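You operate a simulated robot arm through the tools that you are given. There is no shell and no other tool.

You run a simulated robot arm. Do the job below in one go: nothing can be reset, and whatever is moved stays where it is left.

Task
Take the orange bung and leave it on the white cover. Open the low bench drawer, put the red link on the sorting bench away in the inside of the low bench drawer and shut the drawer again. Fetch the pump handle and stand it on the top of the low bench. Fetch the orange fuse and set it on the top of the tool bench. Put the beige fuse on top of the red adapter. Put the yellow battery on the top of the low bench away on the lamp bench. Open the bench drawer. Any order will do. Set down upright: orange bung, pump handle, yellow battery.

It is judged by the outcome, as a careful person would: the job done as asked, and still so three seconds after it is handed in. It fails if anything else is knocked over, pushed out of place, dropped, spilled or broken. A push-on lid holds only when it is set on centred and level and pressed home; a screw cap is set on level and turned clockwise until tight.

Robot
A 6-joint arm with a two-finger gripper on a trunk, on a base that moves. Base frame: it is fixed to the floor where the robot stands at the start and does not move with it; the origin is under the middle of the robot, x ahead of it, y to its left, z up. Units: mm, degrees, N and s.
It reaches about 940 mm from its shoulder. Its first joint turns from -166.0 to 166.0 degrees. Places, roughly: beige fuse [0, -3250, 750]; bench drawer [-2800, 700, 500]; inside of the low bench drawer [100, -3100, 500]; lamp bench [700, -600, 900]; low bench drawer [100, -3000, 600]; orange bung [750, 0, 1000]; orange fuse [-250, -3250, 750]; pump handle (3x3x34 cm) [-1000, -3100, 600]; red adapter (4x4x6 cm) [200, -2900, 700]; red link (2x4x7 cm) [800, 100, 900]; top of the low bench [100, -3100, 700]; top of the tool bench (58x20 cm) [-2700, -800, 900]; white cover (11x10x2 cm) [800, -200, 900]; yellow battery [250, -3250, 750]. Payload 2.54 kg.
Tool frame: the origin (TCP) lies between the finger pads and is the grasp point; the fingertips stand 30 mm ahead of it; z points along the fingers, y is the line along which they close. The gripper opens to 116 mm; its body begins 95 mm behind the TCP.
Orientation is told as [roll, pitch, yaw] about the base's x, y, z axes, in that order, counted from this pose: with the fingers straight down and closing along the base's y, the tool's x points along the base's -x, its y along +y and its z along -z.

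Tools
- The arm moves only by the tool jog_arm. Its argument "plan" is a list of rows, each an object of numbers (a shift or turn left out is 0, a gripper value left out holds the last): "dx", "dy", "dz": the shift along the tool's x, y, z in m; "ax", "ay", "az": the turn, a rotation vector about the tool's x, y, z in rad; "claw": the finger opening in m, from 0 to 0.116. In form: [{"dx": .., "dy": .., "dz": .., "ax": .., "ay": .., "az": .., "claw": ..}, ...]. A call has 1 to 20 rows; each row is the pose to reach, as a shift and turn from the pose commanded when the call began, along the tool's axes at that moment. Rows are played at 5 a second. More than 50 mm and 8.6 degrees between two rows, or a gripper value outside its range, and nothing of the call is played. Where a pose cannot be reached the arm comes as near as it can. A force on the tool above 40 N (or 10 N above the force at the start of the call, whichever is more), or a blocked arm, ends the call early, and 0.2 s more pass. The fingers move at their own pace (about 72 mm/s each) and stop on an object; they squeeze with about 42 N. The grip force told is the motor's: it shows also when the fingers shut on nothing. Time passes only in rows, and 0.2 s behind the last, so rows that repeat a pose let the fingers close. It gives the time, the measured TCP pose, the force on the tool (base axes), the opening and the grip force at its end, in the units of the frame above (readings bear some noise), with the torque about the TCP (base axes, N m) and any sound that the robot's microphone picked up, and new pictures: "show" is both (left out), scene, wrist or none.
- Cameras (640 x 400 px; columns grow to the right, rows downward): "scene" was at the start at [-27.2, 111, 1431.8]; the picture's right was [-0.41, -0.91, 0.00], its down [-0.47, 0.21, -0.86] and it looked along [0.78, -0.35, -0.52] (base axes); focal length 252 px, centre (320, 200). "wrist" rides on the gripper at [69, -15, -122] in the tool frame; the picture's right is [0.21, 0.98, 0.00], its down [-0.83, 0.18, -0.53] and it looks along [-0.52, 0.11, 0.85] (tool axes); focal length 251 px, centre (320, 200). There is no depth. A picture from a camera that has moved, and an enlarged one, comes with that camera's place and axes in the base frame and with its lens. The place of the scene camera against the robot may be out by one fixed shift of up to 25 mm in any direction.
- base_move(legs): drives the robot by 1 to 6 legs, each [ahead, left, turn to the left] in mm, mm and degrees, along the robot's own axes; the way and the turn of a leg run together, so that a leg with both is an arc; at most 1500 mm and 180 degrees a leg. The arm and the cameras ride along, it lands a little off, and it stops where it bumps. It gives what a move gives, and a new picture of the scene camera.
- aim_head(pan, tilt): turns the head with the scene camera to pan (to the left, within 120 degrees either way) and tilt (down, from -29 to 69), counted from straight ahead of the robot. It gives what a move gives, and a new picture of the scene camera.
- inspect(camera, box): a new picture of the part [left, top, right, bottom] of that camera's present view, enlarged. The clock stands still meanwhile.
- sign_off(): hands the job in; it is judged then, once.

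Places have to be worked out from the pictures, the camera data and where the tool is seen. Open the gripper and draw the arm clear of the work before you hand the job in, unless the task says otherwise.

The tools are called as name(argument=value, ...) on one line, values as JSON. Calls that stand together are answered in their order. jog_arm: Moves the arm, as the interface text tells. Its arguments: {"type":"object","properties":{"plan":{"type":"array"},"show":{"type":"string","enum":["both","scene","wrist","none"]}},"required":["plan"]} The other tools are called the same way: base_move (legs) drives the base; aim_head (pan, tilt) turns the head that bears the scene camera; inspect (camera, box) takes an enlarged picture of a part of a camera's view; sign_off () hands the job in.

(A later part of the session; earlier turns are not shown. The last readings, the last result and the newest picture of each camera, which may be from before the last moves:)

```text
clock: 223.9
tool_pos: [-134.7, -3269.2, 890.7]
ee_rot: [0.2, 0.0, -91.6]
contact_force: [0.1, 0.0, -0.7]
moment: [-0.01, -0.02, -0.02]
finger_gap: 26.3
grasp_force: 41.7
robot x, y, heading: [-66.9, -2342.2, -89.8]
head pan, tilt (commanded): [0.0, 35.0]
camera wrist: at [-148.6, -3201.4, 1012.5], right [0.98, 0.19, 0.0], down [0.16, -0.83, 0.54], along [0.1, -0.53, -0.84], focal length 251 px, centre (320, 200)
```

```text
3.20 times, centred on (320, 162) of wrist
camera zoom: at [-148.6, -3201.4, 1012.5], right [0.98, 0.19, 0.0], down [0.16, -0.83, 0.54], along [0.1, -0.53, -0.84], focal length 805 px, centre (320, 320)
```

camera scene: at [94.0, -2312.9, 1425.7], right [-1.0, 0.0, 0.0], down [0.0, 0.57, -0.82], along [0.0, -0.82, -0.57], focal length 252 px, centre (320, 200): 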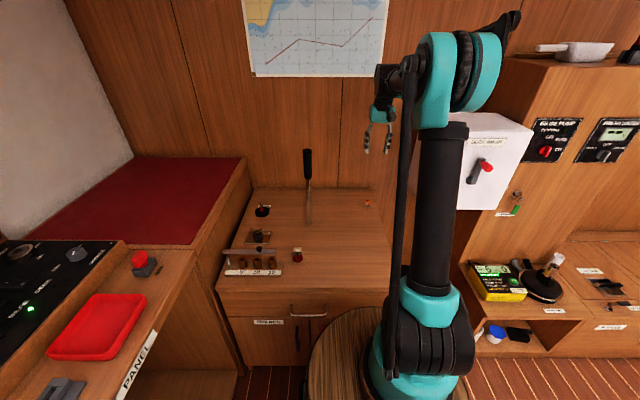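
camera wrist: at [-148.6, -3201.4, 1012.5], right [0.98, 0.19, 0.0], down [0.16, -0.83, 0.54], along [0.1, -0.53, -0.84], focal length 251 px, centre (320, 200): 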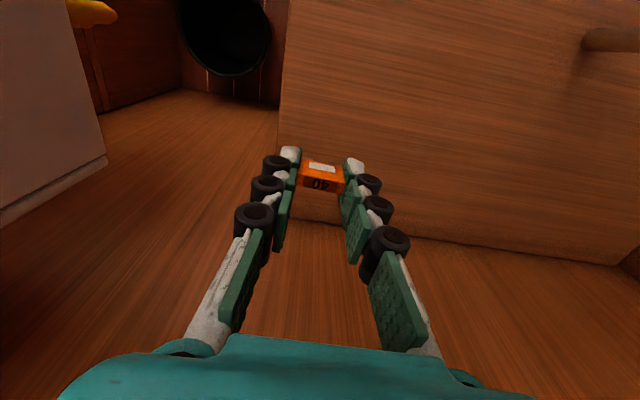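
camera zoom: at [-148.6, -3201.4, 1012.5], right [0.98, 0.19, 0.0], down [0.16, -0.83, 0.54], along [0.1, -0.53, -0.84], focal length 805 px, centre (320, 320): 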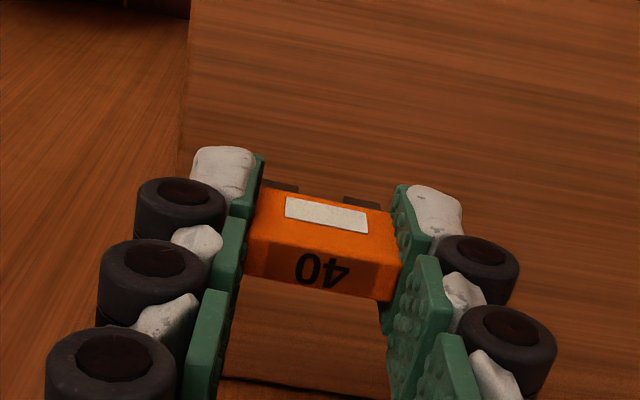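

Held firmly. I raise it and draw back to the carrying pose.

jog_arm(plan=[{"dz": -0.045}, {"dz": -0.09}, {"dx": 0.03, "dz": -0.12}, {"dx": 0.07, "dz": -0.14}, {"dx": 0.11, "dz": -0.16}, {"dx": 0.15, "dz": -0.18}, {"dx": 0.19, "dz": -0.2}, {"dx": 0.23, "dz": -0.22}, {"dx": 0.27, "dz": -0.24}, {"dx": 0.31, "dz": -0.26}, {"dx": 0.355, "dz": -0.26}, {"dx": 0.4, "dz": -0.26}], show="scene")

```text
clock: 226.5
tool_pos: [-123.0, -2872.2, 1150.4]
ee_rot: [0.3, 0.0, -91.6]
contact_force: [0.3, -0.1, -0.6]
moment: [0.05, 0.0, -0.01]
finger_gap: 26.1
grasp_force: 42.4
robot x, y, heading: [-65.8, -2342.2, -89.5]
head pan, tilt (commanded): [0.0, 35.0]
camera scene: at [93.8, -2313.9, 1425.8], right [-1.0, 0.0, 0.0], down [0.0, 0.57, -0.82], along [0.0, -0.82, -0.57], focal length 252 px, centre (320, 200)
```

scene: 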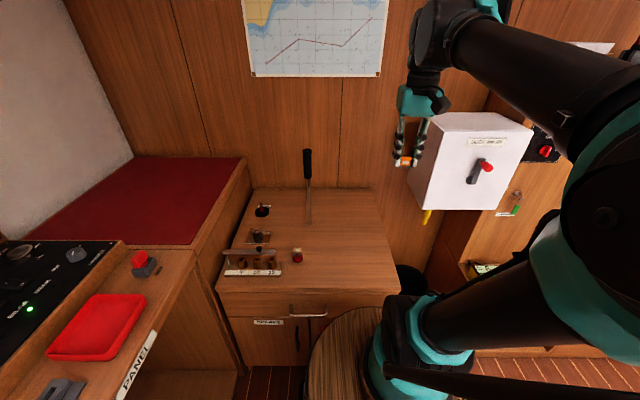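

I back away from the low bench, turn right to face the far side and drive towards the tool bench, then look.

base_move(legs=[[-1500, 0, 0], [0, 0, -90], [1300, 0, 0]])

```text
clock: 243.6
tool_pos: [-1873.9, -871.3, 1149.6]
ee_rot: [0.2, -0.1, 179.8]
contact_force: [0.6, -0.5, 1.1]
moment: [0.0, 0.03, -0.02]
finger_gap: 26.0
grasp_force: 41.5
robot x, y, heading: [-1345.5, -915.3, -178.3]
head pan, tilt (commanded): [0.0, 35.0]
camera scene: at [-1298.6, -1067.0, 1425.8], right [-0.03, 1.0, 0.0], down [0.57, 0.02, -0.82], along [-0.82, -0.02, -0.57], focal length 252 px, centre (320, 200)
```

scene: 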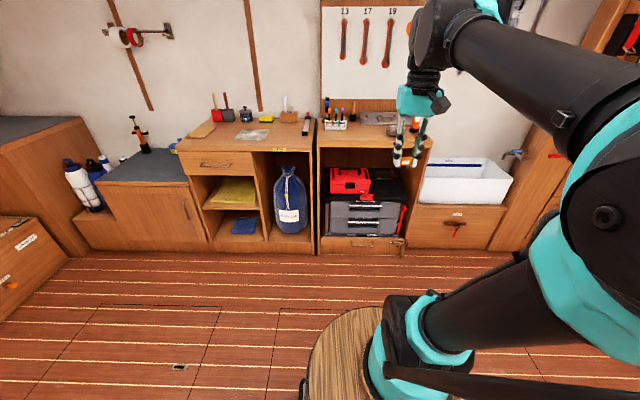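

I zoom in on the bench with the spanner board, which lies at the tool bench's place.

inspect(camera="scene", box=[300, 80, 460, 180])

```text
4.00 times, centred on (380, 130) of scene
camera zoom: at [-1298.6, -1067.0, 1425.8], right [-0.03, 1.0, 0.0], down [0.57, 0.02, -0.82], along [-0.82, -0.02, -0.57], focal length 1010 px, centre (80, 480)
```

zoom: 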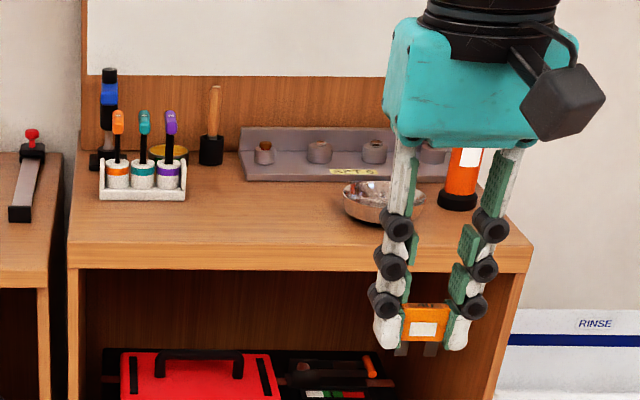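

The tool bench top has a free area in front of the socket rack, around (-2640, -850). I drive 545 mm nearer and straighten the heading.

base_move(legs=[[545, 0, -1.7]])

jog_arm(plan=[{"dx": -0.03}, {"dx": -0.06}], show="wrist")

```text
clock: 246.7
tool_pos: [-2425.2, -859.3, 1150.4]
ee_rot: [0.1, -0.1, 177.8]
contact_force: [0.0, 0.3, 0.5]
moment: [-0.01, -0.04, 0.0]
finger_gap: 26.4
grasp_force: 42.1
robot x, y, heading: [-1899.3, -919.5, 179.6]
head pan, tilt (commanded): [0.0, 35.0]
camera scene: at [-1856.2, -1074.2, 1425.8], right [0.01, 1.0, 0.0], down [0.57, 0.0, -0.82], along [-0.82, 0.01, -0.57], focal length 252 px, centre (320, 200)
```

scene: 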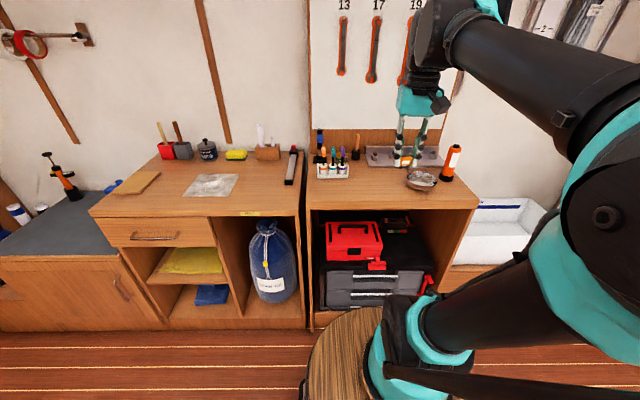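

```text
clock: 247.3
tool_pos: [-2484.6, -857.3, 1150.2]
ee_rot: [0.2, -0.2, 177.8]
contact_force: [-0.3, -0.4, 0.1]
moment: [-0.02, 0.04, 0.01]
finger_gap: 26.0
grasp_force: 42.5
robot x, y, heading: [-1895.3, -922.5, 179.7]
head pan, tilt (commanded): [0.0, 35.0]
camera wrist: at [-2414.8, -844.8, 1271.7], right [0.18, -0.98, 0.0], down [-0.83, -0.15, 0.54], along [-0.53, -0.1, -0.84], focal length 251 px, centre (320, 200)
```

wrist: 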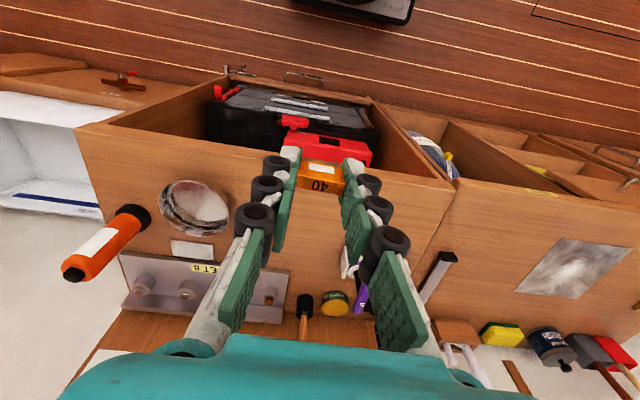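

I move the tool 130 mm further over the bench to see the free area and judge the top's height.

jog_arm(plan=[{"dx": -0.045, "dy": 0.0}, {"dx": -0.09, "dy": 0.0}, {"dx": -0.135, "dy": 0.0}], show="wrist")

inspect(camera="wrist", box=[160, 20, 500, 260])

```text
clock: 248.1
tool_pos: [-2620.9, -852.7, 1151.7]
ee_rot: [0.2, -0.1, 177.9]
contact_force: [0.7, -0.4, -0.4]
moment: [0.01, 0.09, -0.03]
finger_gap: 26.2
grasp_force: 42.0
robot x, y, heading: [-1897.1, -923.6, 179.8]
head pan, tilt (commanded): [0.0, 35.0]
camera wrist: at [-2550.7, -840.0, 1272.8], right [0.18, -0.98, 0.0], down [-0.83, -0.15, 0.54], along [-0.53, -0.1, -0.84], focal length 251 px, centre (320, 200)
```

wrist: 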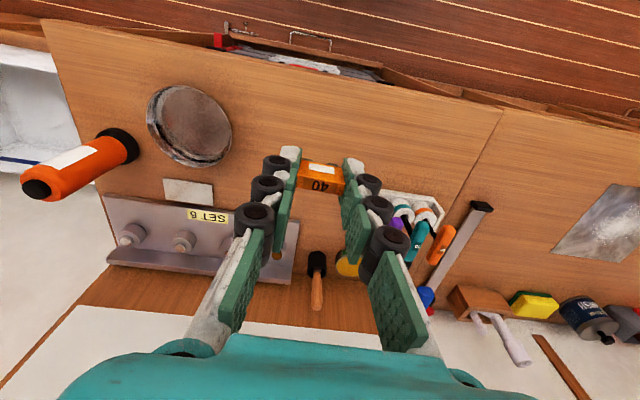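

```text
1.67 times, centred on (330, 140) of wrist
camera zoom: at [-2550.7, -840.0, 1272.8], right [0.18, -0.98, 0.0], down [-0.83, -0.15, 0.54], along [-0.53, -0.1, -0.84], focal length 419 px, centre (303, 300)
```

zoom: 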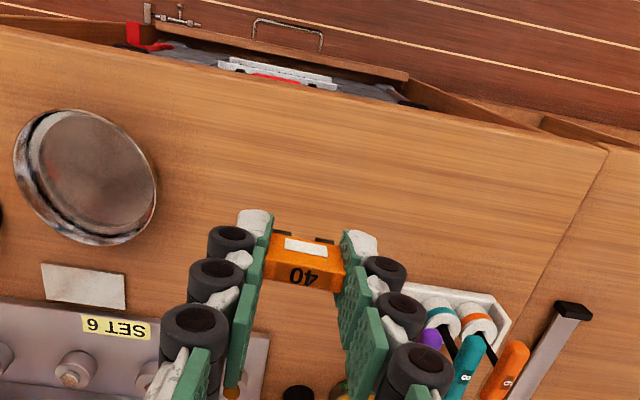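

The bench top is at about z 902 with free space around (-2680, -835), between bowl and pen holder. I move there and lower to z 965.

jog_arm(plan=[{"dx": -0.03, "dy": -0.008}, {"dx": -0.0595, "dy": -0.015}, {"dx": -0.0595, "dy": -0.015, "dz": 0.045}, {"dx": -0.0595, "dy": -0.015, "dz": 0.09}, {"dx": -0.0595, "dy": -0.015, "dz": 0.135}, {"dx": -0.0595, "dy": -0.015, "dz": 0.165}, {"dx": -0.0595, "dy": -0.015, "dz": 0.183}])

inspect(camera="wrist", box=[200, 60, 460, 260])

```text
clock: 249.7
tool_pos: [-2680.5, -833.7, 967.8]
ee_rot: [0.1, -0.1, 177.8]
contact_force: [-0.2, 0.2, 0.0]
moment: [0.02, -0.02, -0.01]
finger_gap: 26.2
grasp_force: 42.1
robot x, y, heading: [-1897.3, -921.7, 179.7]
head pan, tilt (commanded): [0.0, 35.0]
camera scene: at [-1856.2, -1074.2, 1425.8], right [0.01, 1.0, 0.0], down [0.57, 0.0, -0.82], along [-0.82, 0.01, -0.57], focal length 252 px, centre (320, 200)
camera wrist: at [-2611.5, -820.6, 1090.3], right [0.18, -0.98, 0.0], down [-0.83, -0.15, 0.54], along [-0.53, -0.1, -0.84], focal length 251 px, centre (320, 200)
```

scene: 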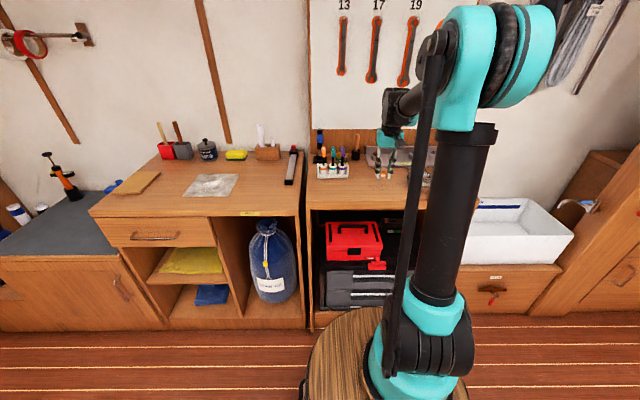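
wrist: 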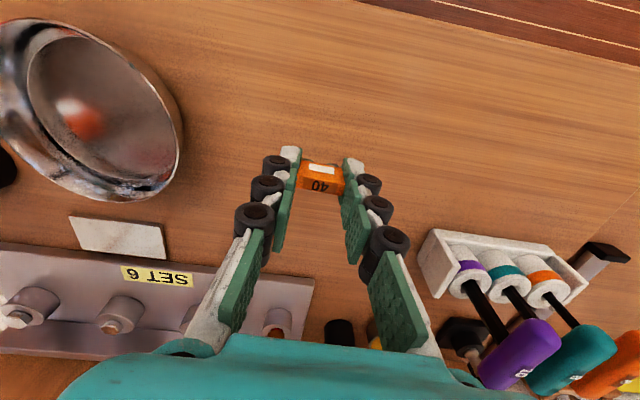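

```text
2.00 times, centred on (330, 160) of wrist
camera zoom: at [-2611.5, -820.6, 1090.3], right [0.18, -0.98, 0.0], down [-0.83, -0.15, 0.54], along [-0.53, -0.1, -0.84], focal length 503 px, centre (300, 280)
```

zoom: 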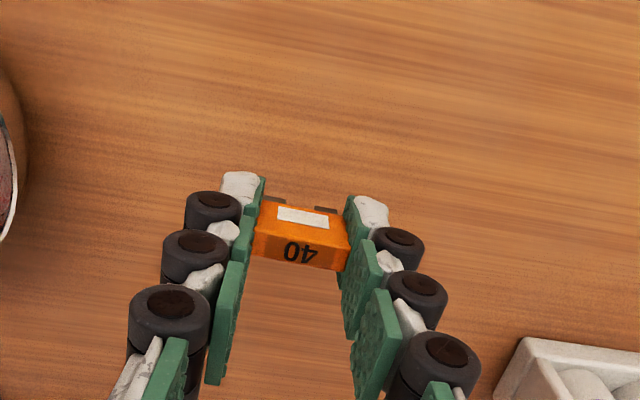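

Clear below. I lower in small steps to contact.

jog_arm(plan=[{"dz": 0.008}, {"dz": 0.014}, {"dz": 0.018}, {"dz": 0.02}, {"dz": 0.022}], show="none")

jog_arm(plan=[{"dz": 0.001}, {"dz": 0.002}, {"dz": 0.003}, {"dz": 0.004}], show="none")

```text
clock: 250.9
tool_pos: [-2680.1, -834.8, 945.2]
ee_rot: [0.2, -0.1, 177.8]
contact_force: [0.2, 0.2, -0.3]
moment: [0.01, -0.01, 0.03]
finger_gap: 26.3
grasp_force: 41.6
robot x, y, heading: [-1898.1, -919.7, 179.6]
head pan, tilt (commanded): [0.0, 35.0]
```

```text
clock: 251.9
tool_pos: [-2679.2, -834.5, 940.2]
ee_rot: [0.1, -0.1, 177.9]
contact_force: [0.8, 0.6, 0.4]
moment: [0.0, 0.0, 0.0]
finger_gap: 26.0
grasp_force: 42.0
robot x, y, heading: [-1896.1, -920.8, 179.8]
head pan, tilt (commanded): [0.0, 35.0]
```

No contact yet at z 940; I go on by millimetres.

jog_arm(plan=[{"dz": 0.001}, {"dz": 0.002}, {"dz": 0.003}, {"dz": 0.004}, {"dz": 0.005}], show="wrist")

```text
clock: 253.1
tool_pos: [-2679.3, -834.3, 936.0]
ee_rot: [0.2, -0.1, 177.8]
contact_force: [-3.3, 2.4, 31.7]
moment: [0.09, 0.13, -0.01]
finger_gap: 25.7
grasp_force: 41.9
robot x, y, heading: [-1897.5, -921.6, 179.7]
head pan, tilt (commanded): [0.0, 35.0]
camera wrist: at [-2608.4, -822.6, 1058.7], right [0.18, -0.98, 0.0], down [-0.83, -0.15, 0.54], along [-0.53, -0.1, -0.84], focal length 251 px, centre (320, 200)
```

wrist: 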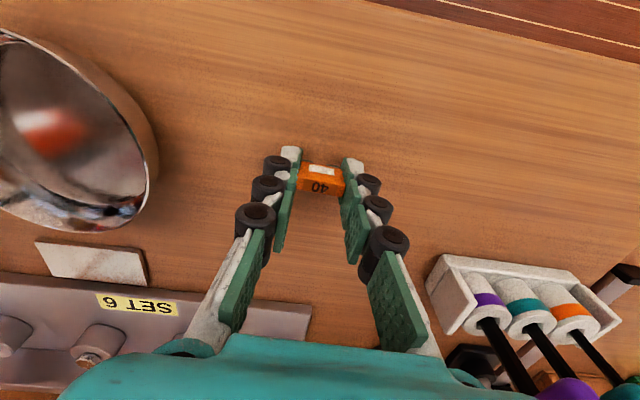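

Contact at 32 N. I ease off and open the fingers.

jog_arm(plan=[{"dz": -0.0006}, {"dz": -0.0012}, {"dz": -0.0012, "claw": 0.033}, {"dz": -0.0012, "claw": 0.055}, {"dz": -0.0012, "claw": 0.055}], show="wrist")

inspect(camera="wrist", box=[240, 100, 400, 225])

```text
clock: 254.3
tool_pos: [-2678.9, -834.9, 938.4]
ee_rot: [0.2, -0.1, 177.9]
contact_force: [0.4, -0.8, 0.8]
moment: [0.04, 0.02, -0.04]
finger_gap: 54.7
grasp_force: 0.0
robot x, y, heading: [-1899.8, -924.3, 179.7]
head pan, tilt (commanded): [0.0, 35.0]
camera wrist: at [-2609.2, -822.3, 1059.4], right [0.18, -0.98, 0.0], down [-0.83, -0.15, 0.54], along [-0.53, -0.1, -0.84], focal length 251 px, centre (320, 200)
```

wrist: 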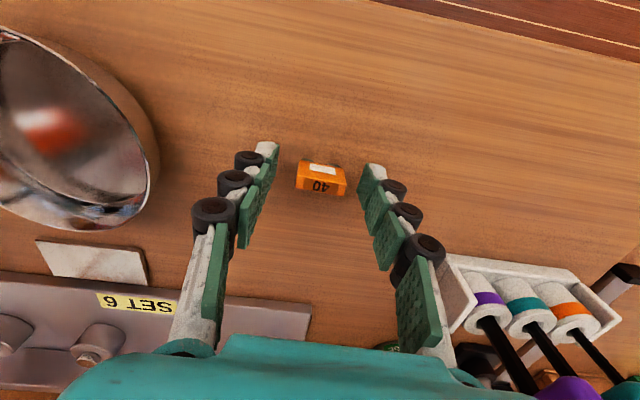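

```text
3.20 times, centred on (320, 162) of wrist
camera zoom: at [-2609.2, -822.3, 1059.4], right [0.18, -0.98, 0.0], down [-0.83, -0.15, 0.54], along [-0.53, -0.1, -0.84], focal length 805 px, centre (320, 320)
```

zoom: 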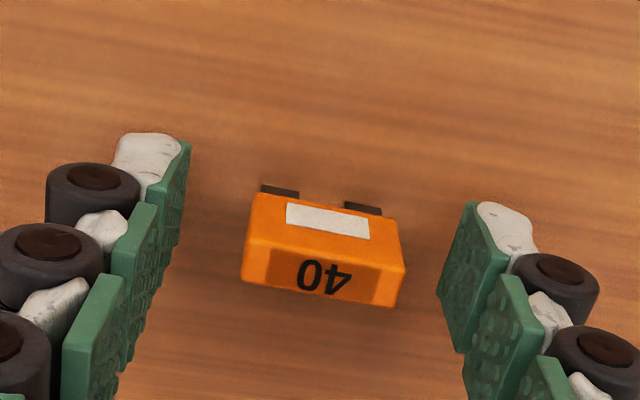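

The orange fuse stands on the tool bench. I rise straight up and draw the arm back.

jog_arm(plan=[{"dz": -0.015}, {"dz": -0.04}, {"dz": -0.08}, {"dz": -0.12}, {"dz": -0.165}, {"dz": -0.21}, {"dx": 0.04, "dz": -0.21}, {"dx": 0.085, "dz": -0.21}, {"dx": 0.13, "dz": -0.21}, {"dx": 0.175, "dz": -0.21}, {"dx": 0.22, "dz": -0.21}, {"dx": 0.25, "dz": -0.21}])

inspect(camera="scene", box=[300, 120, 480, 230])

```text
clock: 256.9
tool_pos: [-2430.1, -843.1, 1148.0]
ee_rot: [0.2, -0.1, 177.9]
contact_force: [0.2, -0.1, -0.6]
moment: [-0.03, -0.07, 0.03]
finger_gap: 55.1
grasp_force: 0.0
robot x, y, heading: [-1895.6, -922.8, 179.7]
head pan, tilt (commanded): [0.0, 35.0]
camera scene: at [-1856.5, -1074.1, 1425.8], right [0.01, 1.0, 0.0], down [0.57, 0.0, -0.82], along [-0.82, 0.01, -0.57], focal length 252 px, centre (320, 200)
camera wrist: at [-2360.2, -830.9, 1269.3], right [0.18, -0.98, 0.0], down [-0.83, -0.15, 0.54], along [-0.53, -0.1, -0.84], focal length 251 px, centre (320, 200)
```

scene: 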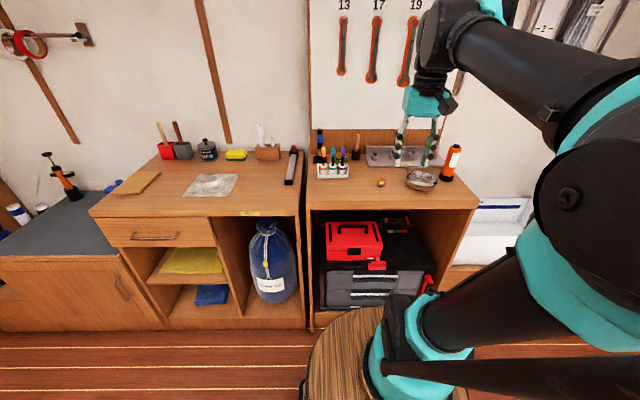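
wrist: 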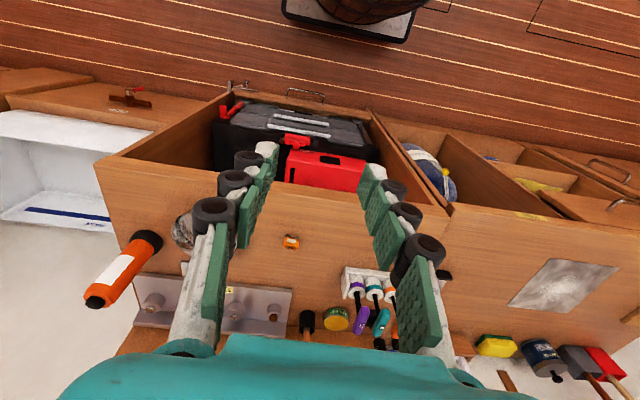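

```text
3.56 times, centred on (390, 175) of scene
camera zoom: at [-1856.5, -1074.1, 1425.8], right [0.01, 1.0, 0.0], down [0.57, 0.0, -0.82], along [-0.82, 0.01, -0.57], focal length 898 px, centre (71, 289)
```

zoom: 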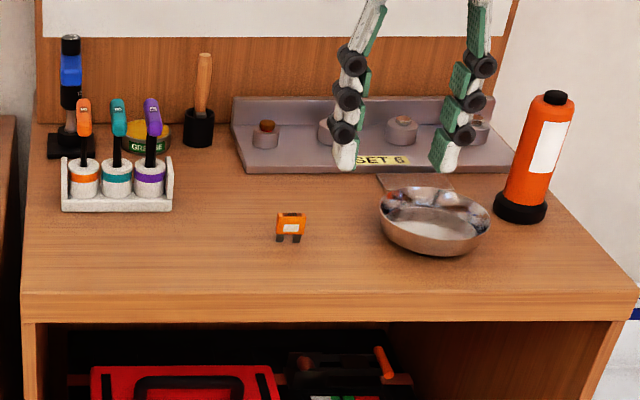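

The orange fuse stands on the tool bench. Now the bench drawer at about (-2800, 700): I back off 300 mm, slide right along the room and look.

base_move(legs=[[-300, 0, 0], [0, -1500, 0]])

```text
clock: 266.0
tool_pos: [-2082.2, 667.8, 1147.6]
ee_rot: [0.3, -0.1, 175.7]
contact_force: [0.5, -0.6, -0.2]
moment: [-0.02, 0.01, 0.03]
finger_gap: 55.2
grasp_force: 0.1
robot x, y, heading: [-1552.8, 571.1, 177.3]
head pan, tilt (commanded): [0.0, 35.0]
camera scene: at [-1517.1, 415.6, 1425.8], right [0.04, 1.0, 0.0], down [0.57, -0.03, -0.82], along [-0.82, 0.04, -0.57], focal length 252 px, centre (320, 200)
```

scene: 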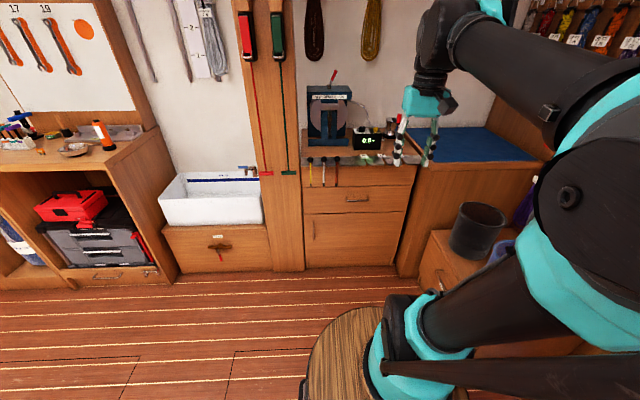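

I zoom in on the bench with the drawer near y 650.

inspect(camera="scene", box=[270, 80, 470, 280])

jog_arm(plan=[{"dx": 0.0}], show="wrist")

```text
2.00 times, centred on (370, 180) of scene
camera zoom: at [-1517.1, 415.6, 1425.8], right [0.04, 1.0, 0.0], down [0.57, -0.03, -0.82], along [-0.82, 0.04, -0.57], focal length 505 px, centre (220, 240)
```

zoom: 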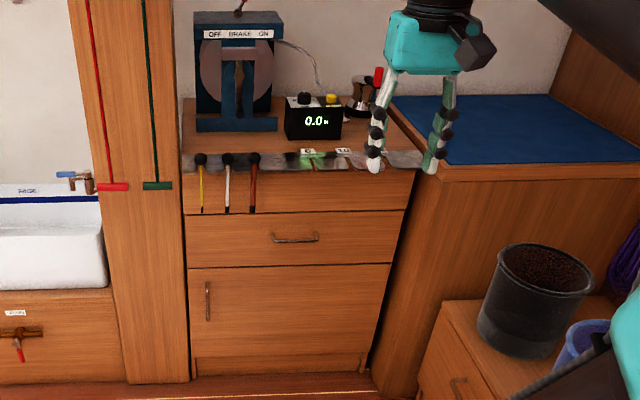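

```text
clock: 266.4
tool_pos: [-2081.5, 667.0, 1148.0]
ee_rot: [0.2, -0.1, 175.8]
contact_force: [-0.1, 0.3, 0.1]
moment: [0.04, 0.0, -0.04]
finger_gap: 54.9
grasp_force: 0.1
robot x, y, heading: [-1555.9, 569.9, 177.4]
head pan, tilt (commanded): [0.0, 35.0]
camera wrist: at [-2012.0, 676.9, 1269.5], right [0.14, -0.99, 0.0], down [-0.84, -0.12, 0.54], along [-0.53, -0.08, -0.84], focal length 251 px, centre (320, 200)
```

wrist: 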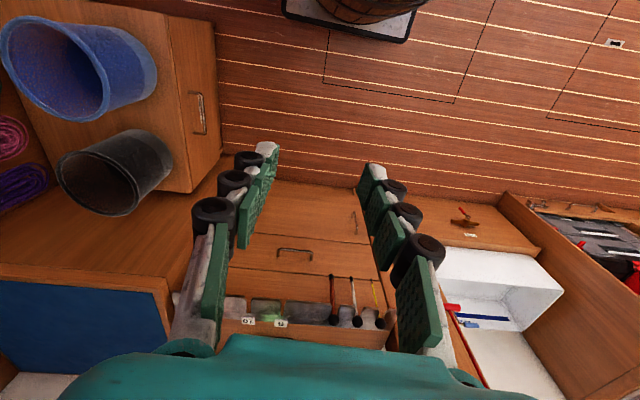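

The drawer under the tool strip has a bar handle near (-2666, 675, 596). I straighten up, move 120 mm right and 60 mm ahead so that it lies straight in front.

base_move(legs=[[60, -125, 2.5]])

```text
clock: 267.7
tool_pos: [-2143.9, 770.2, 1149.0]
ee_rot: [0.2, -0.1, 177.9]
contact_force: [1.5, -1.3, 0.4]
moment: [0.02, 0.0, -0.03]
finger_gap: 54.9
grasp_force: 0.1
robot x, y, heading: [-1606.5, 692.4, 179.8]
head pan, tilt (commanded): [0.0, 35.0]
camera scene: at [-1568.1, 542.3, 1425.8], right [0.0, 1.0, 0.0], down [0.57, 0.0, -0.82], along [-0.82, 0.0, -0.57], focal length 252 px, centre (320, 200)
```

scene: 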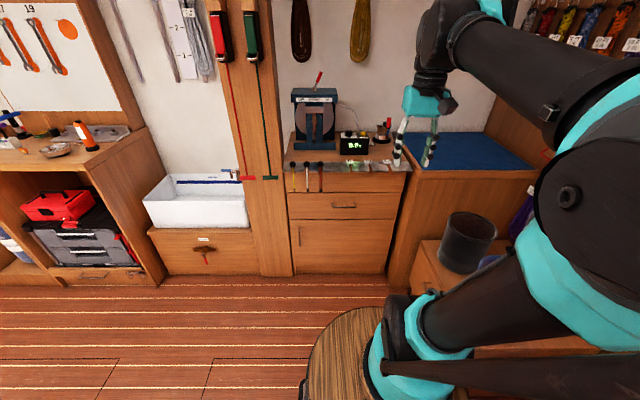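

I bring the tool down in front of the drawer with a -30° tilt, as at the low bench.

jog_arm(plan=[{"dx": -0.0286, "dy": 0.0097, "dz": 0.0292, "ay": -0.0476}, {"dx": -0.0573, "dy": 0.0194, "dz": 0.0584, "ay": -0.0953}, {"dx": -0.0859, "dy": 0.0291, "dz": 0.0875, "ay": -0.1429}, {"dx": -0.1145, "dy": 0.0388, "dz": 0.1167, "ay": -0.1905}, {"dx": -0.1432, "dy": 0.0485, "dz": 0.1459, "ay": -0.2382}, {"dx": -0.1718, "dy": 0.0582, "dz": 0.1751, "ay": -0.2858}, {"dx": -0.2005, "dy": 0.0679, "dz": 0.2043, "ay": -0.3335}, {"dx": -0.2291, "dy": 0.0776, "dz": 0.2335, "ay": -0.3811}, {"dx": -0.2577, "dy": 0.0873, "dz": 0.2626, "ay": -0.4287}, {"dx": -0.2864, "dy": 0.097, "dz": 0.2918, "ay": -0.4764}, {"dx": -0.315, "dy": 0.1067, "dz": 0.321, "ay": -0.524}])

inspect(camera="wrist", box=[200, 60, 440, 210])

```text
clock: 270.1
tool_pos: [-2460.9, 671.8, 829.2]
ee_rot: [0.2, -30.1, 178.1]
contact_force: [1.0, 0.9, -0.3]
moment: [0.03, 0.05, 0.01]
finger_gap: 55.0
grasp_force: 0.0
robot x, y, heading: [-1607.8, 694.1, 179.8]
head pan, tilt (commanded): [0.0, 35.0]
camera scene: at [-1567.9, 542.3, 1425.8], right [0.0, 1.0, 0.0], down [0.57, 0.0, -0.82], along [-0.82, 0.0, -0.57], focal length 252 px, centre (320, 200)
camera wrist: at [-2339.7, 684.5, 899.5], right [0.15, -0.98, -0.1], down [-0.45, -0.16, 0.88], along [-0.88, -0.09, -0.47], focal length 251 px, centre (320, 200)
```

scene: 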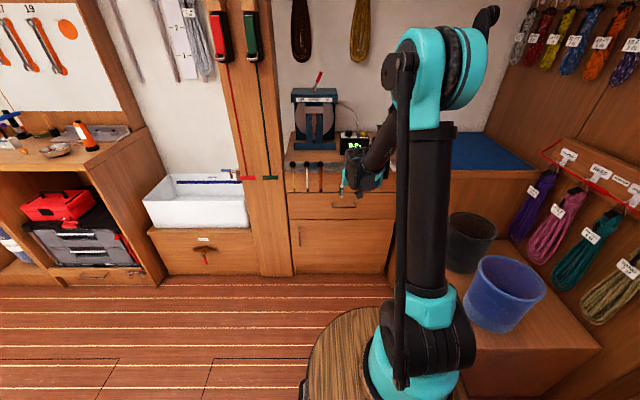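
wrist: 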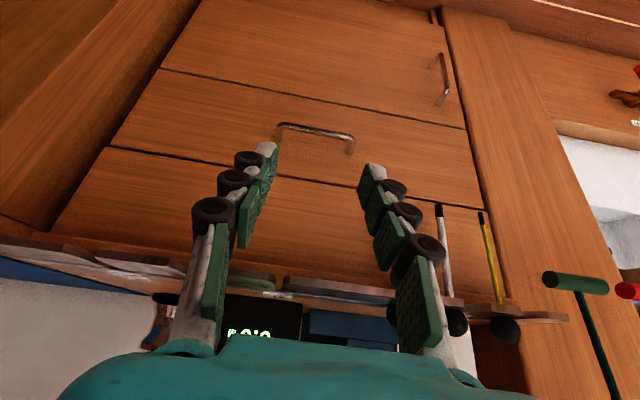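

```text
2.67 times, centred on (320, 135) of wrist
camera zoom: at [-2339.7, 684.5, 899.5], right [0.15, -0.98, -0.1], down [-0.45, -0.16, 0.88], along [-0.88, -0.09, -0.47], focal length 670 px, centre (320, 373)
```

zoom: 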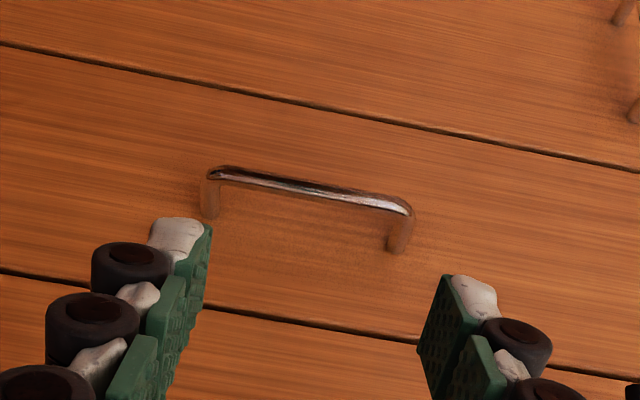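

Good view of the handle. I roll the tool 90° so that the fingers close across the bar.

jog_arm(plan=[{"az": 0.131, "claw": 0.026}, {"az": 0.262}, {"az": 0.393}, {"az": 0.524}, {"az": 0.655}, {"az": 0.785}, {"az": 0.916}, {"az": 1.047}, {"az": 1.178}, {"az": 1.309}, {"az": 1.44}, {"az": 1.571}, {"az": 1.571}], show="wrist")

inspect(camera="wrist", box=[260, 20, 460, 170])

```text
clock: 272.9
tool_pos: [-2461.4, 673.4, 828.8]
ee_rot: [30.1, 0.2, 88.1]
contact_force: [-0.6, -0.3, -0.3]
moment: [0.0, -0.04, 0.01]
finger_gap: 25.8
grasp_force: 0.0
robot x, y, heading: [-1612.0, 689.7, 179.7]
head pan, tilt (commanded): [0.0, 35.0]
camera wrist: at [-2389.8, 601.8, 926.0], right [-0.85, -0.18, 0.49], down [0.14, 0.82, 0.55], along [-0.5, 0.54, -0.68], focal length 251 px, centre (320, 200)
```

wrist: 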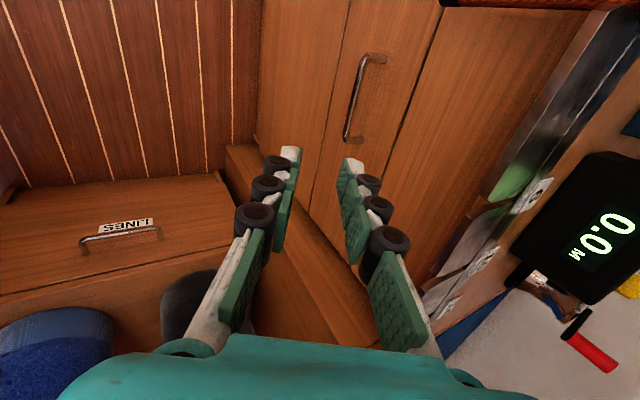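

```text
2.67 times, centred on (360, 95) of wrist
camera zoom: at [-2389.8, 601.8, 926.0], right [-0.85, -0.18, 0.49], down [0.14, 0.82, 0.55], along [-0.5, 0.54, -0.68], focal length 670 px, centre (213, 480)
```

zoom: 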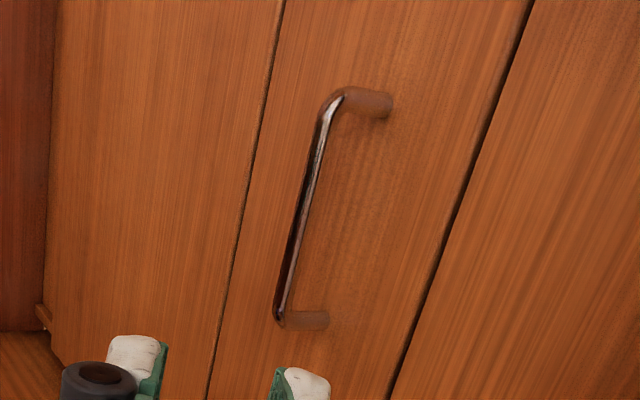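

The bar comes out near (-2625, 669, 635), about 35 mm off the face. I approach to 70 mm short along the tool axis and look again.

jog_arm(plan=[{"dz": 0.04, "dy": 0.01, "dx": 0.0025, "claw": 0.024}, {"dz": 0.08, "dy": 0.02, "dx": 0.005}, {"dz": 0.12, "dy": 0.03, "dx": 0.0075}, {"dz": 0.161, "dy": 0.0405, "dx": 0.0098}], show="wrist")

inspect(camera="wrist", box=[240, 20, 440, 170])

```text
clock: 273.9
tool_pos: [-2577.9, 667.9, 707.0]
ee_rot: [30.2, 0.1, 88.0]
contact_force: [0.1, 0.4, -0.1]
moment: [-0.02, 0.03, 0.02]
finger_gap: 23.8
grasp_force: 0.1
robot x, y, heading: [-1605.7, 698.8, 179.9]
head pan, tilt (commanded): [0.0, 35.0]
camera wrist: at [-2506.6, 596.1, 805.3], right [-0.85, -0.18, 0.49], down [0.14, 0.82, 0.55], along [-0.5, 0.54, -0.68], focal length 251 px, centre (320, 200)
```

wrist: 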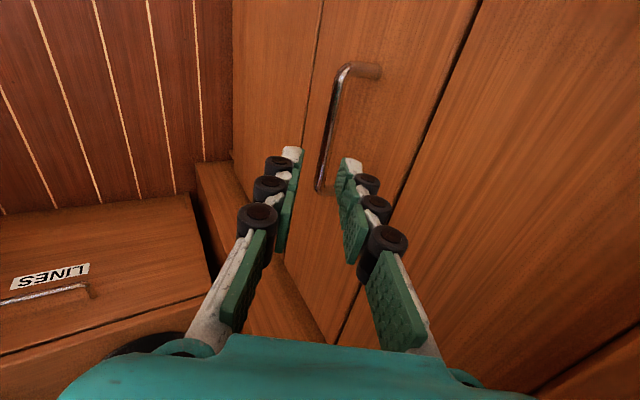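

```text
2.67 times, centred on (340, 95) of wrist
camera zoom: at [-2506.6, 596.1, 805.3], right [-0.85, -0.18, 0.49], down [0.14, 0.82, 0.55], along [-0.5, 0.54, -0.68], focal length 670 px, centre (267, 480)
```

zoom: 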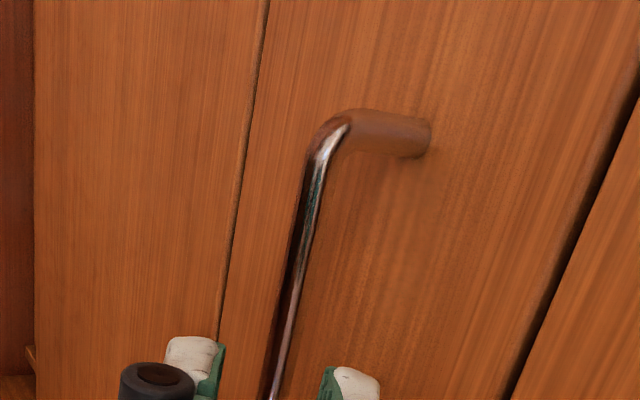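

All views agree on a bar at about (-2628, 668, 630). I advance 45 mm and check again.

jog_arm(plan=[{"dz": 0.025, "dy": 0.0005}, {"dz": 0.045, "dy": 0.001}, {"dz": 0.045, "dy": 0.001}], show="wrist")

inspect(camera="wrist", box=[240, 60, 440, 210])

```text
clock: 274.7
tool_pos: [-2600.1, 666.9, 670.3]
ee_rot: [30.1, 0.3, 88.0]
contact_force: [0.3, -0.1, 1.1]
moment: [0.01, 0.0, -0.01]
finger_gap: 24.2
grasp_force: 0.1
robot x, y, heading: [-1609.1, 698.7, 179.8]
head pan, tilt (commanded): [0.0, 35.0]
camera wrist: at [-2528.7, 596.2, 767.2], right [-0.85, -0.18, 0.49], down [0.14, 0.82, 0.55], along [-0.5, 0.54, -0.68], focal length 251 px, centre (320, 200)
```

wrist: 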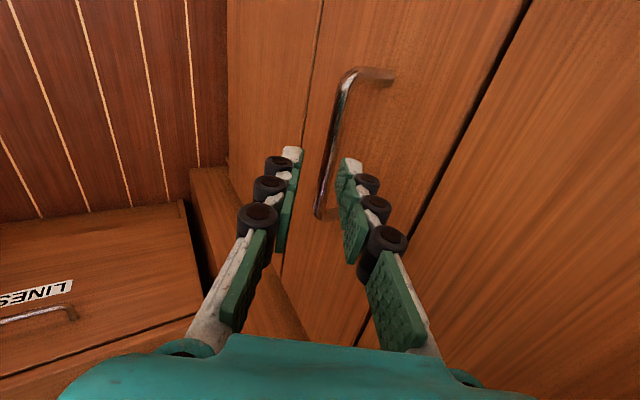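

```text
2.67 times, centred on (340, 135) of wrist
camera zoom: at [-2528.7, 596.2, 767.2], right [-0.85, -0.18, 0.49], down [0.14, 0.82, 0.55], along [-0.5, 0.54, -0.68], focal length 670 px, centre (267, 373)
```

zoom: 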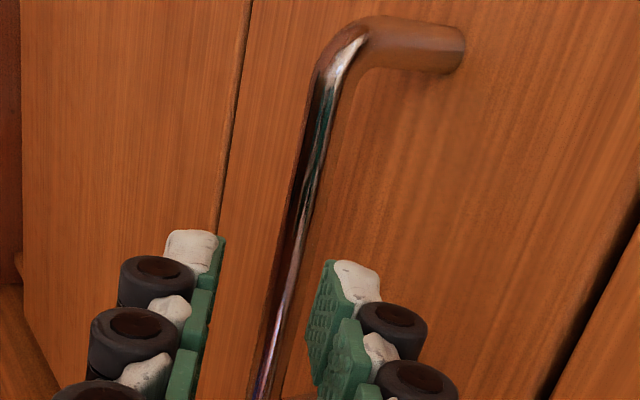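

The bar lies between the fingers just as at the low bench. I advance 30 mm and close on it.

jog_arm(plan=[{"dz": 0.012, "dy": 0.0}, {"dz": 0.022, "dy": 0.0}, {"dz": 0.03, "dy": 0.0}, {"dz": 0.03, "dy": 0.0}], show="wrist")

inspect(camera="wrist", box=[240, 80, 440, 230])

```text
clock: 275.7
tool_pos: [-2615.4, 667.1, 645.2]
ee_rot: [30.1, 0.2, 88.1]
contact_force: [0.4, -0.9, 3.1]
moment: [0.0, 0.07, 0.01]
finger_gap: 24.5
grasp_force: 0.4
robot x, y, heading: [-1608.8, 693.7, 179.8]
head pan, tilt (commanded): [0.0, 35.0]
camera wrist: at [-2544.3, 596.5, 742.3], right [-0.85, -0.18, 0.49], down [0.14, 0.82, 0.55], along [-0.51, 0.54, -0.68], focal length 251 px, centre (320, 200)
```

wrist: 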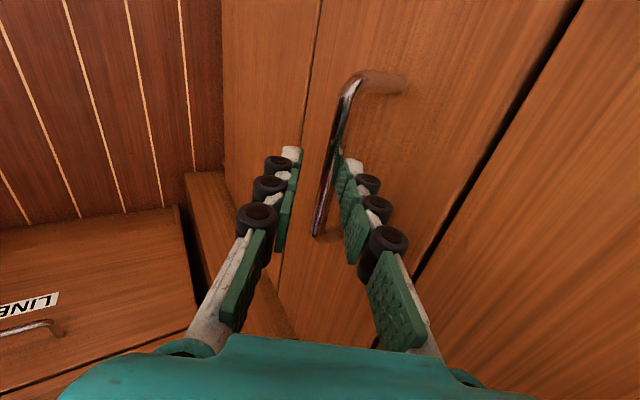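

```text
2.67 times, centred on (340, 155) of wrist
camera zoom: at [-2544.3, 596.5, 742.3], right [-0.85, -0.18, 0.49], down [0.14, 0.82, 0.55], along [-0.51, 0.54, -0.68], focal length 670 px, centre (267, 320)
```

zoom: 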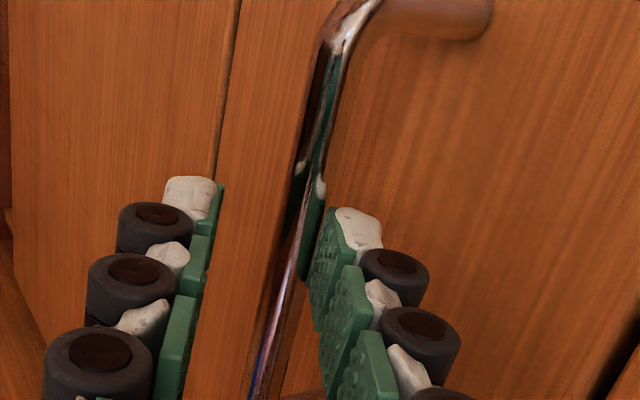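

The rear finger is behind the bar (only a slight touch of 3 N). I close on the bar.

jog_arm(plan=[{"claw": 0.012}, {"claw": 0.0}, {"claw": 0.0}, {"claw": 0.0}], show="none")

```text
clock: 276.4
tool_pos: [-2614.9, 668.3, 645.9]
ee_rot: [30.3, 0.2, 88.1]
contact_force: [-0.6, 0.2, 0.8]
moment: [-0.01, 0.0, -0.03]
finger_gap: 0.0
grasp_force: 28.1
robot x, y, heading: [-1612.4, 693.7, 179.9]
head pan, tilt (commanded): [0.0, 35.0]
stopped in row 3: the force on the tool passed its limit at 41 N (the readings are from after the stop); the commanded pose is now the measured one
```

The fingers shut on nothing, so the bar slipped out past the tips. I look at where it is now.

jog_arm(plan=[{"dz": 0.0}], show="wrist")

inspect(camera="wrist", box=[240, 80, 440, 230])

```text
clock: 276.8
tool_pos: [-2615.6, 667.4, 645.8]
ee_rot: [30.2, 0.2, 88.1]
contact_force: [0.1, -0.4, 0.2]
moment: [0.0, 0.01, -0.04]
finger_gap: 0.1
grasp_force: 29.0
robot x, y, heading: [-1612.0, 693.9, 180.1]
head pan, tilt (commanded): [0.0, 35.0]
camera wrist: at [-2544.4, 596.6, 743.3], right [-0.85, -0.18, 0.49], down [0.14, 0.82, 0.55], along [-0.51, 0.54, -0.67], focal length 251 px, centre (320, 200)
```

wrist: 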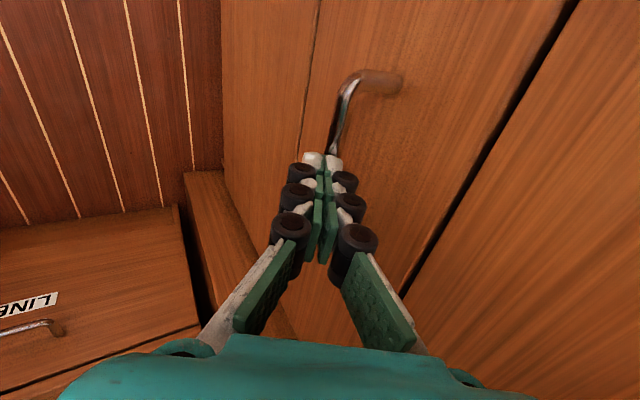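

```text
2.67 times, centred on (340, 155) of wrist
camera zoom: at [-2544.4, 596.6, 743.3], right [-0.85, -0.18, 0.49], down [0.14, 0.82, 0.55], along [-0.51, 0.54, -0.67], focal length 670 px, centre (267, 320)
```

zoom: 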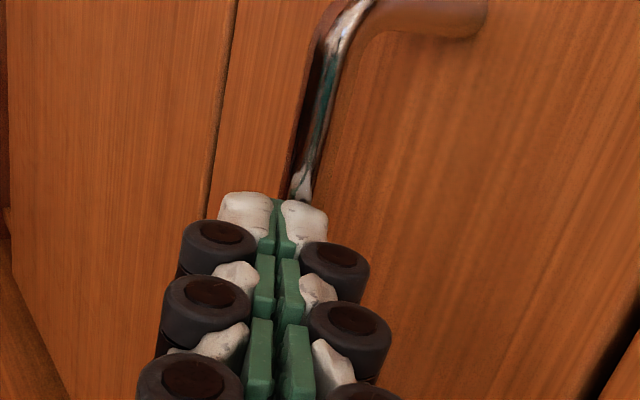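

The bar must lie about 11 mm deeper, near (-2638, 667, 619), and the tips closed just short of it. I retreat 20 mm, open to 26 mm, and go in 36 mm deeper with a 2 mm shift.

jog_arm(plan=[{"dz": -0.012}, {"dz": -0.022}, {"dz": -0.022, "dy": 0.002, "claw": 0.026}, {"dz": -0.022, "dy": 0.002, "claw": 0.026}], show="wrist")

inspect(camera="wrist", box=[240, 60, 440, 210])

```text
clock: 277.8
tool_pos: [-2607.3, 667.5, 666.9]
ee_rot: [30.2, 0.2, 88.1]
contact_force: [0.4, 0.3, -0.7]
moment: [-0.02, 0.02, -0.03]
finger_gap: 25.8
grasp_force: 0.1
robot x, y, heading: [-1608.2, 694.7, 180.0]
head pan, tilt (commanded): [0.0, 35.0]
camera wrist: at [-2535.0, 596.3, 763.6], right [-0.85, -0.18, 0.49], down [0.14, 0.82, 0.55], along [-0.51, 0.54, -0.67], focal length 251 px, centre (320, 200)
```

wrist: 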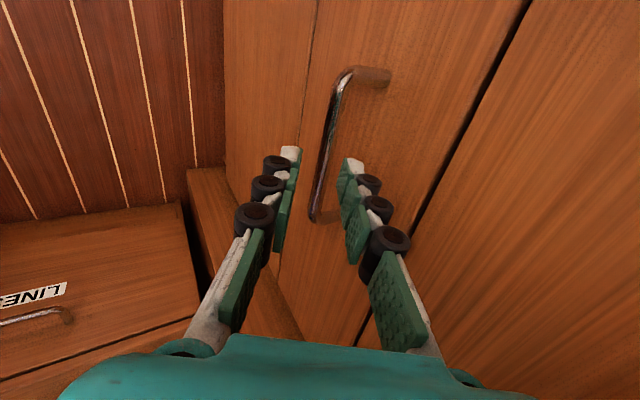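

```text
2.67 times, centred on (340, 135) of wrist
camera zoom: at [-2535.0, 596.3, 763.6], right [-0.85, -0.18, 0.49], down [0.14, 0.82, 0.55], along [-0.51, 0.54, -0.67], focal length 670 px, centre (267, 373)
```

zoom: 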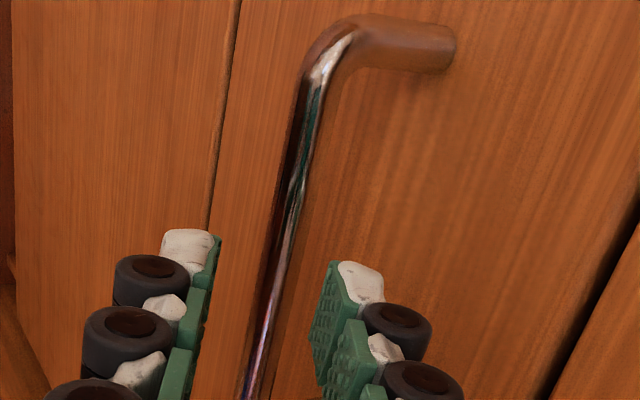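

The bar is well placed between the fingers (about 4 mm towards the rear one). I advance 39 mm.

jog_arm(plan=[{"dz": 0.015}, {"dz": 0.027}, {"dz": 0.034}, {"dz": 0.039}], show="wrist")

inspect(camera="wrist", box=[240, 80, 440, 230])

```text
clock: 278.8
tool_pos: [-2626.6, 667.9, 632.2]
ee_rot: [30.2, 0.2, 88.2]
contact_force: [0.6, -0.7, -0.4]
moment: [0.0, -0.01, -0.04]
finger_gap: 25.9
grasp_force: 0.1
robot x, y, heading: [-1613.7, 696.0, 179.6]
head pan, tilt (commanded): [0.0, 35.0]
camera wrist: at [-2555.0, 597.0, 729.5], right [-0.85, -0.18, 0.49], down [0.14, 0.82, 0.55], along [-0.51, 0.54, -0.67], focal length 251 px, centre (320, 200)
```

wrist: 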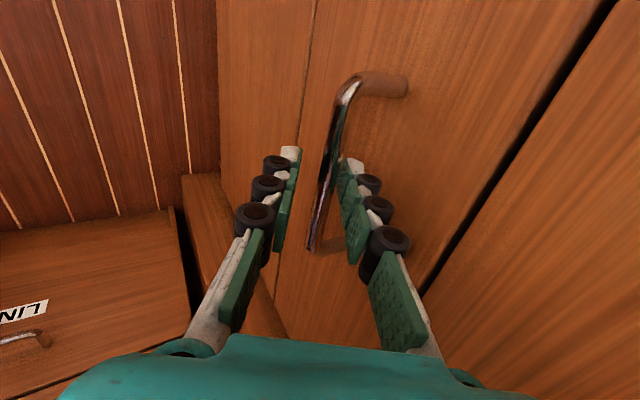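

```text
2.67 times, centred on (340, 155) of wrist
camera zoom: at [-2555.0, 597.0, 729.5], right [-0.85, -0.18, 0.49], down [0.14, 0.82, 0.55], along [-0.51, 0.54, -0.67], focal length 670 px, centre (267, 320)
```

zoom: 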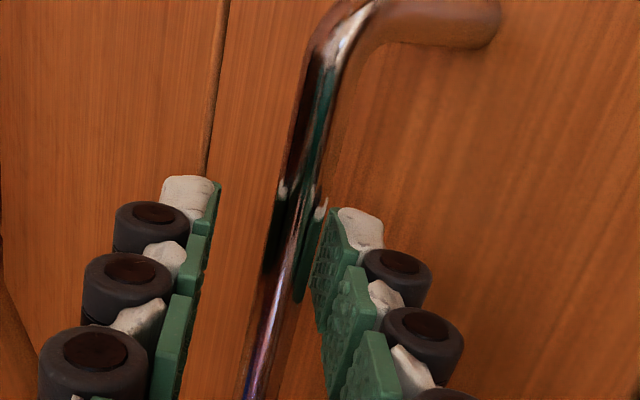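

I go 4 mm deeper for a safer hold and close.

jog_arm(plan=[{"dz": 0.004}, {"dz": 0.004, "claw": 0.013}, {"dz": 0.004, "claw": 0.0}, {"dz": 0.004, "claw": 0.0}, {"dz": 0.004, "claw": 0.0}], show="wrist")

```text
clock: 280.0
tool_pos: [-2628.9, 668.8, 628.6]
ee_rot: [30.2, 0.1, 88.1]
contact_force: [-5.2, 0.9, 16.0]
moment: [0.54, 0.15, 0.72]
finger_gap: 11.1
grasp_force: 38.2
robot x, y, heading: [-1612.4, 694.4, 179.7]
head pan, tilt (commanded): [0.0, 35.0]
camera wrist: at [-2557.2, 597.3, 726.8], right [-0.85, -0.19, 0.49], down [0.14, 0.82, 0.55], along [-0.51, 0.54, -0.67], focal length 251 px, centre (320, 200)
```

wrist: 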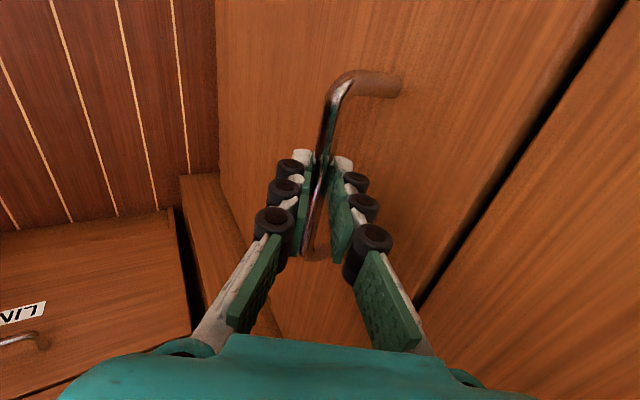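

The bar is gripped (11 mm, 38 N). I pull straight towards the robot.

jog_arm(plan=[{"dx": -0.0003, "dy": -0.0087, "dz": -0.005}, {"dx": -0.0007, "dy": -0.0173, "dz": -0.01}, {"dx": -0.001, "dy": -0.026, "dz": -0.015}, {"dx": -0.0013, "dy": -0.0346, "dz": -0.02}])

```text
clock: 281.0
tool_pos: [-2587.6, 668.0, 629.3]
ee_rot: [30.3, 0.1, 88.1]
contact_force: [0.2, 2.7, 15.2]
moment: [0.48, 0.04, 0.77]
finger_gap: 11.1
grasp_force: 38.1
robot x, y, heading: [-1610.2, 694.6, 180.2]
head pan, tilt (commanded): [0.0, 35.0]
camera scene: at [-1567.5, 542.3, 1425.8], right [0.0, 1.0, 0.0], down [0.57, 0.0, -0.82], along [-0.82, 0.0, -0.57], focal length 252 px, centre (320, 200)
camera wrist: at [-2515.6, 597.3, 726.8], right [-0.85, -0.18, 0.49], down [0.14, 0.82, 0.55], along [-0.51, 0.54, -0.67], focal length 251 px, centre (320, 200)
```

scene: 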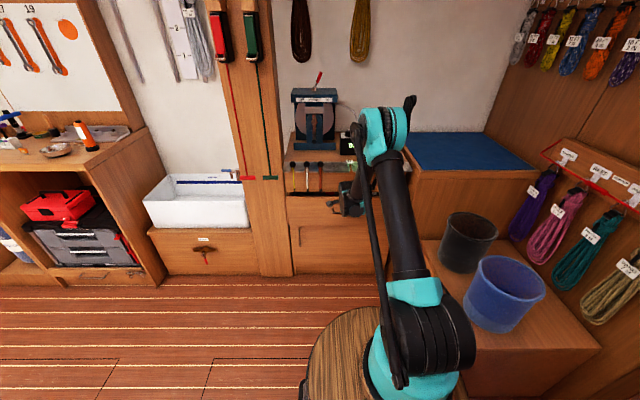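
wrist: 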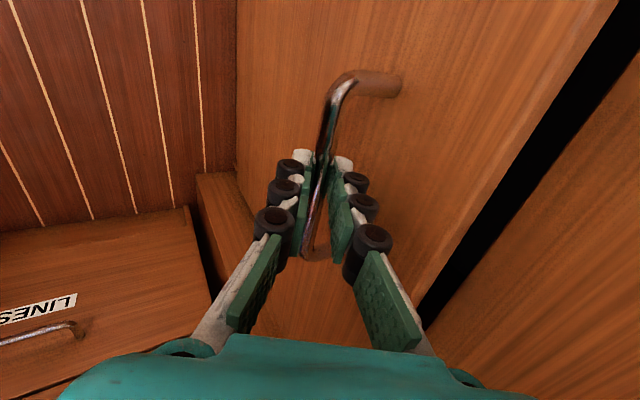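

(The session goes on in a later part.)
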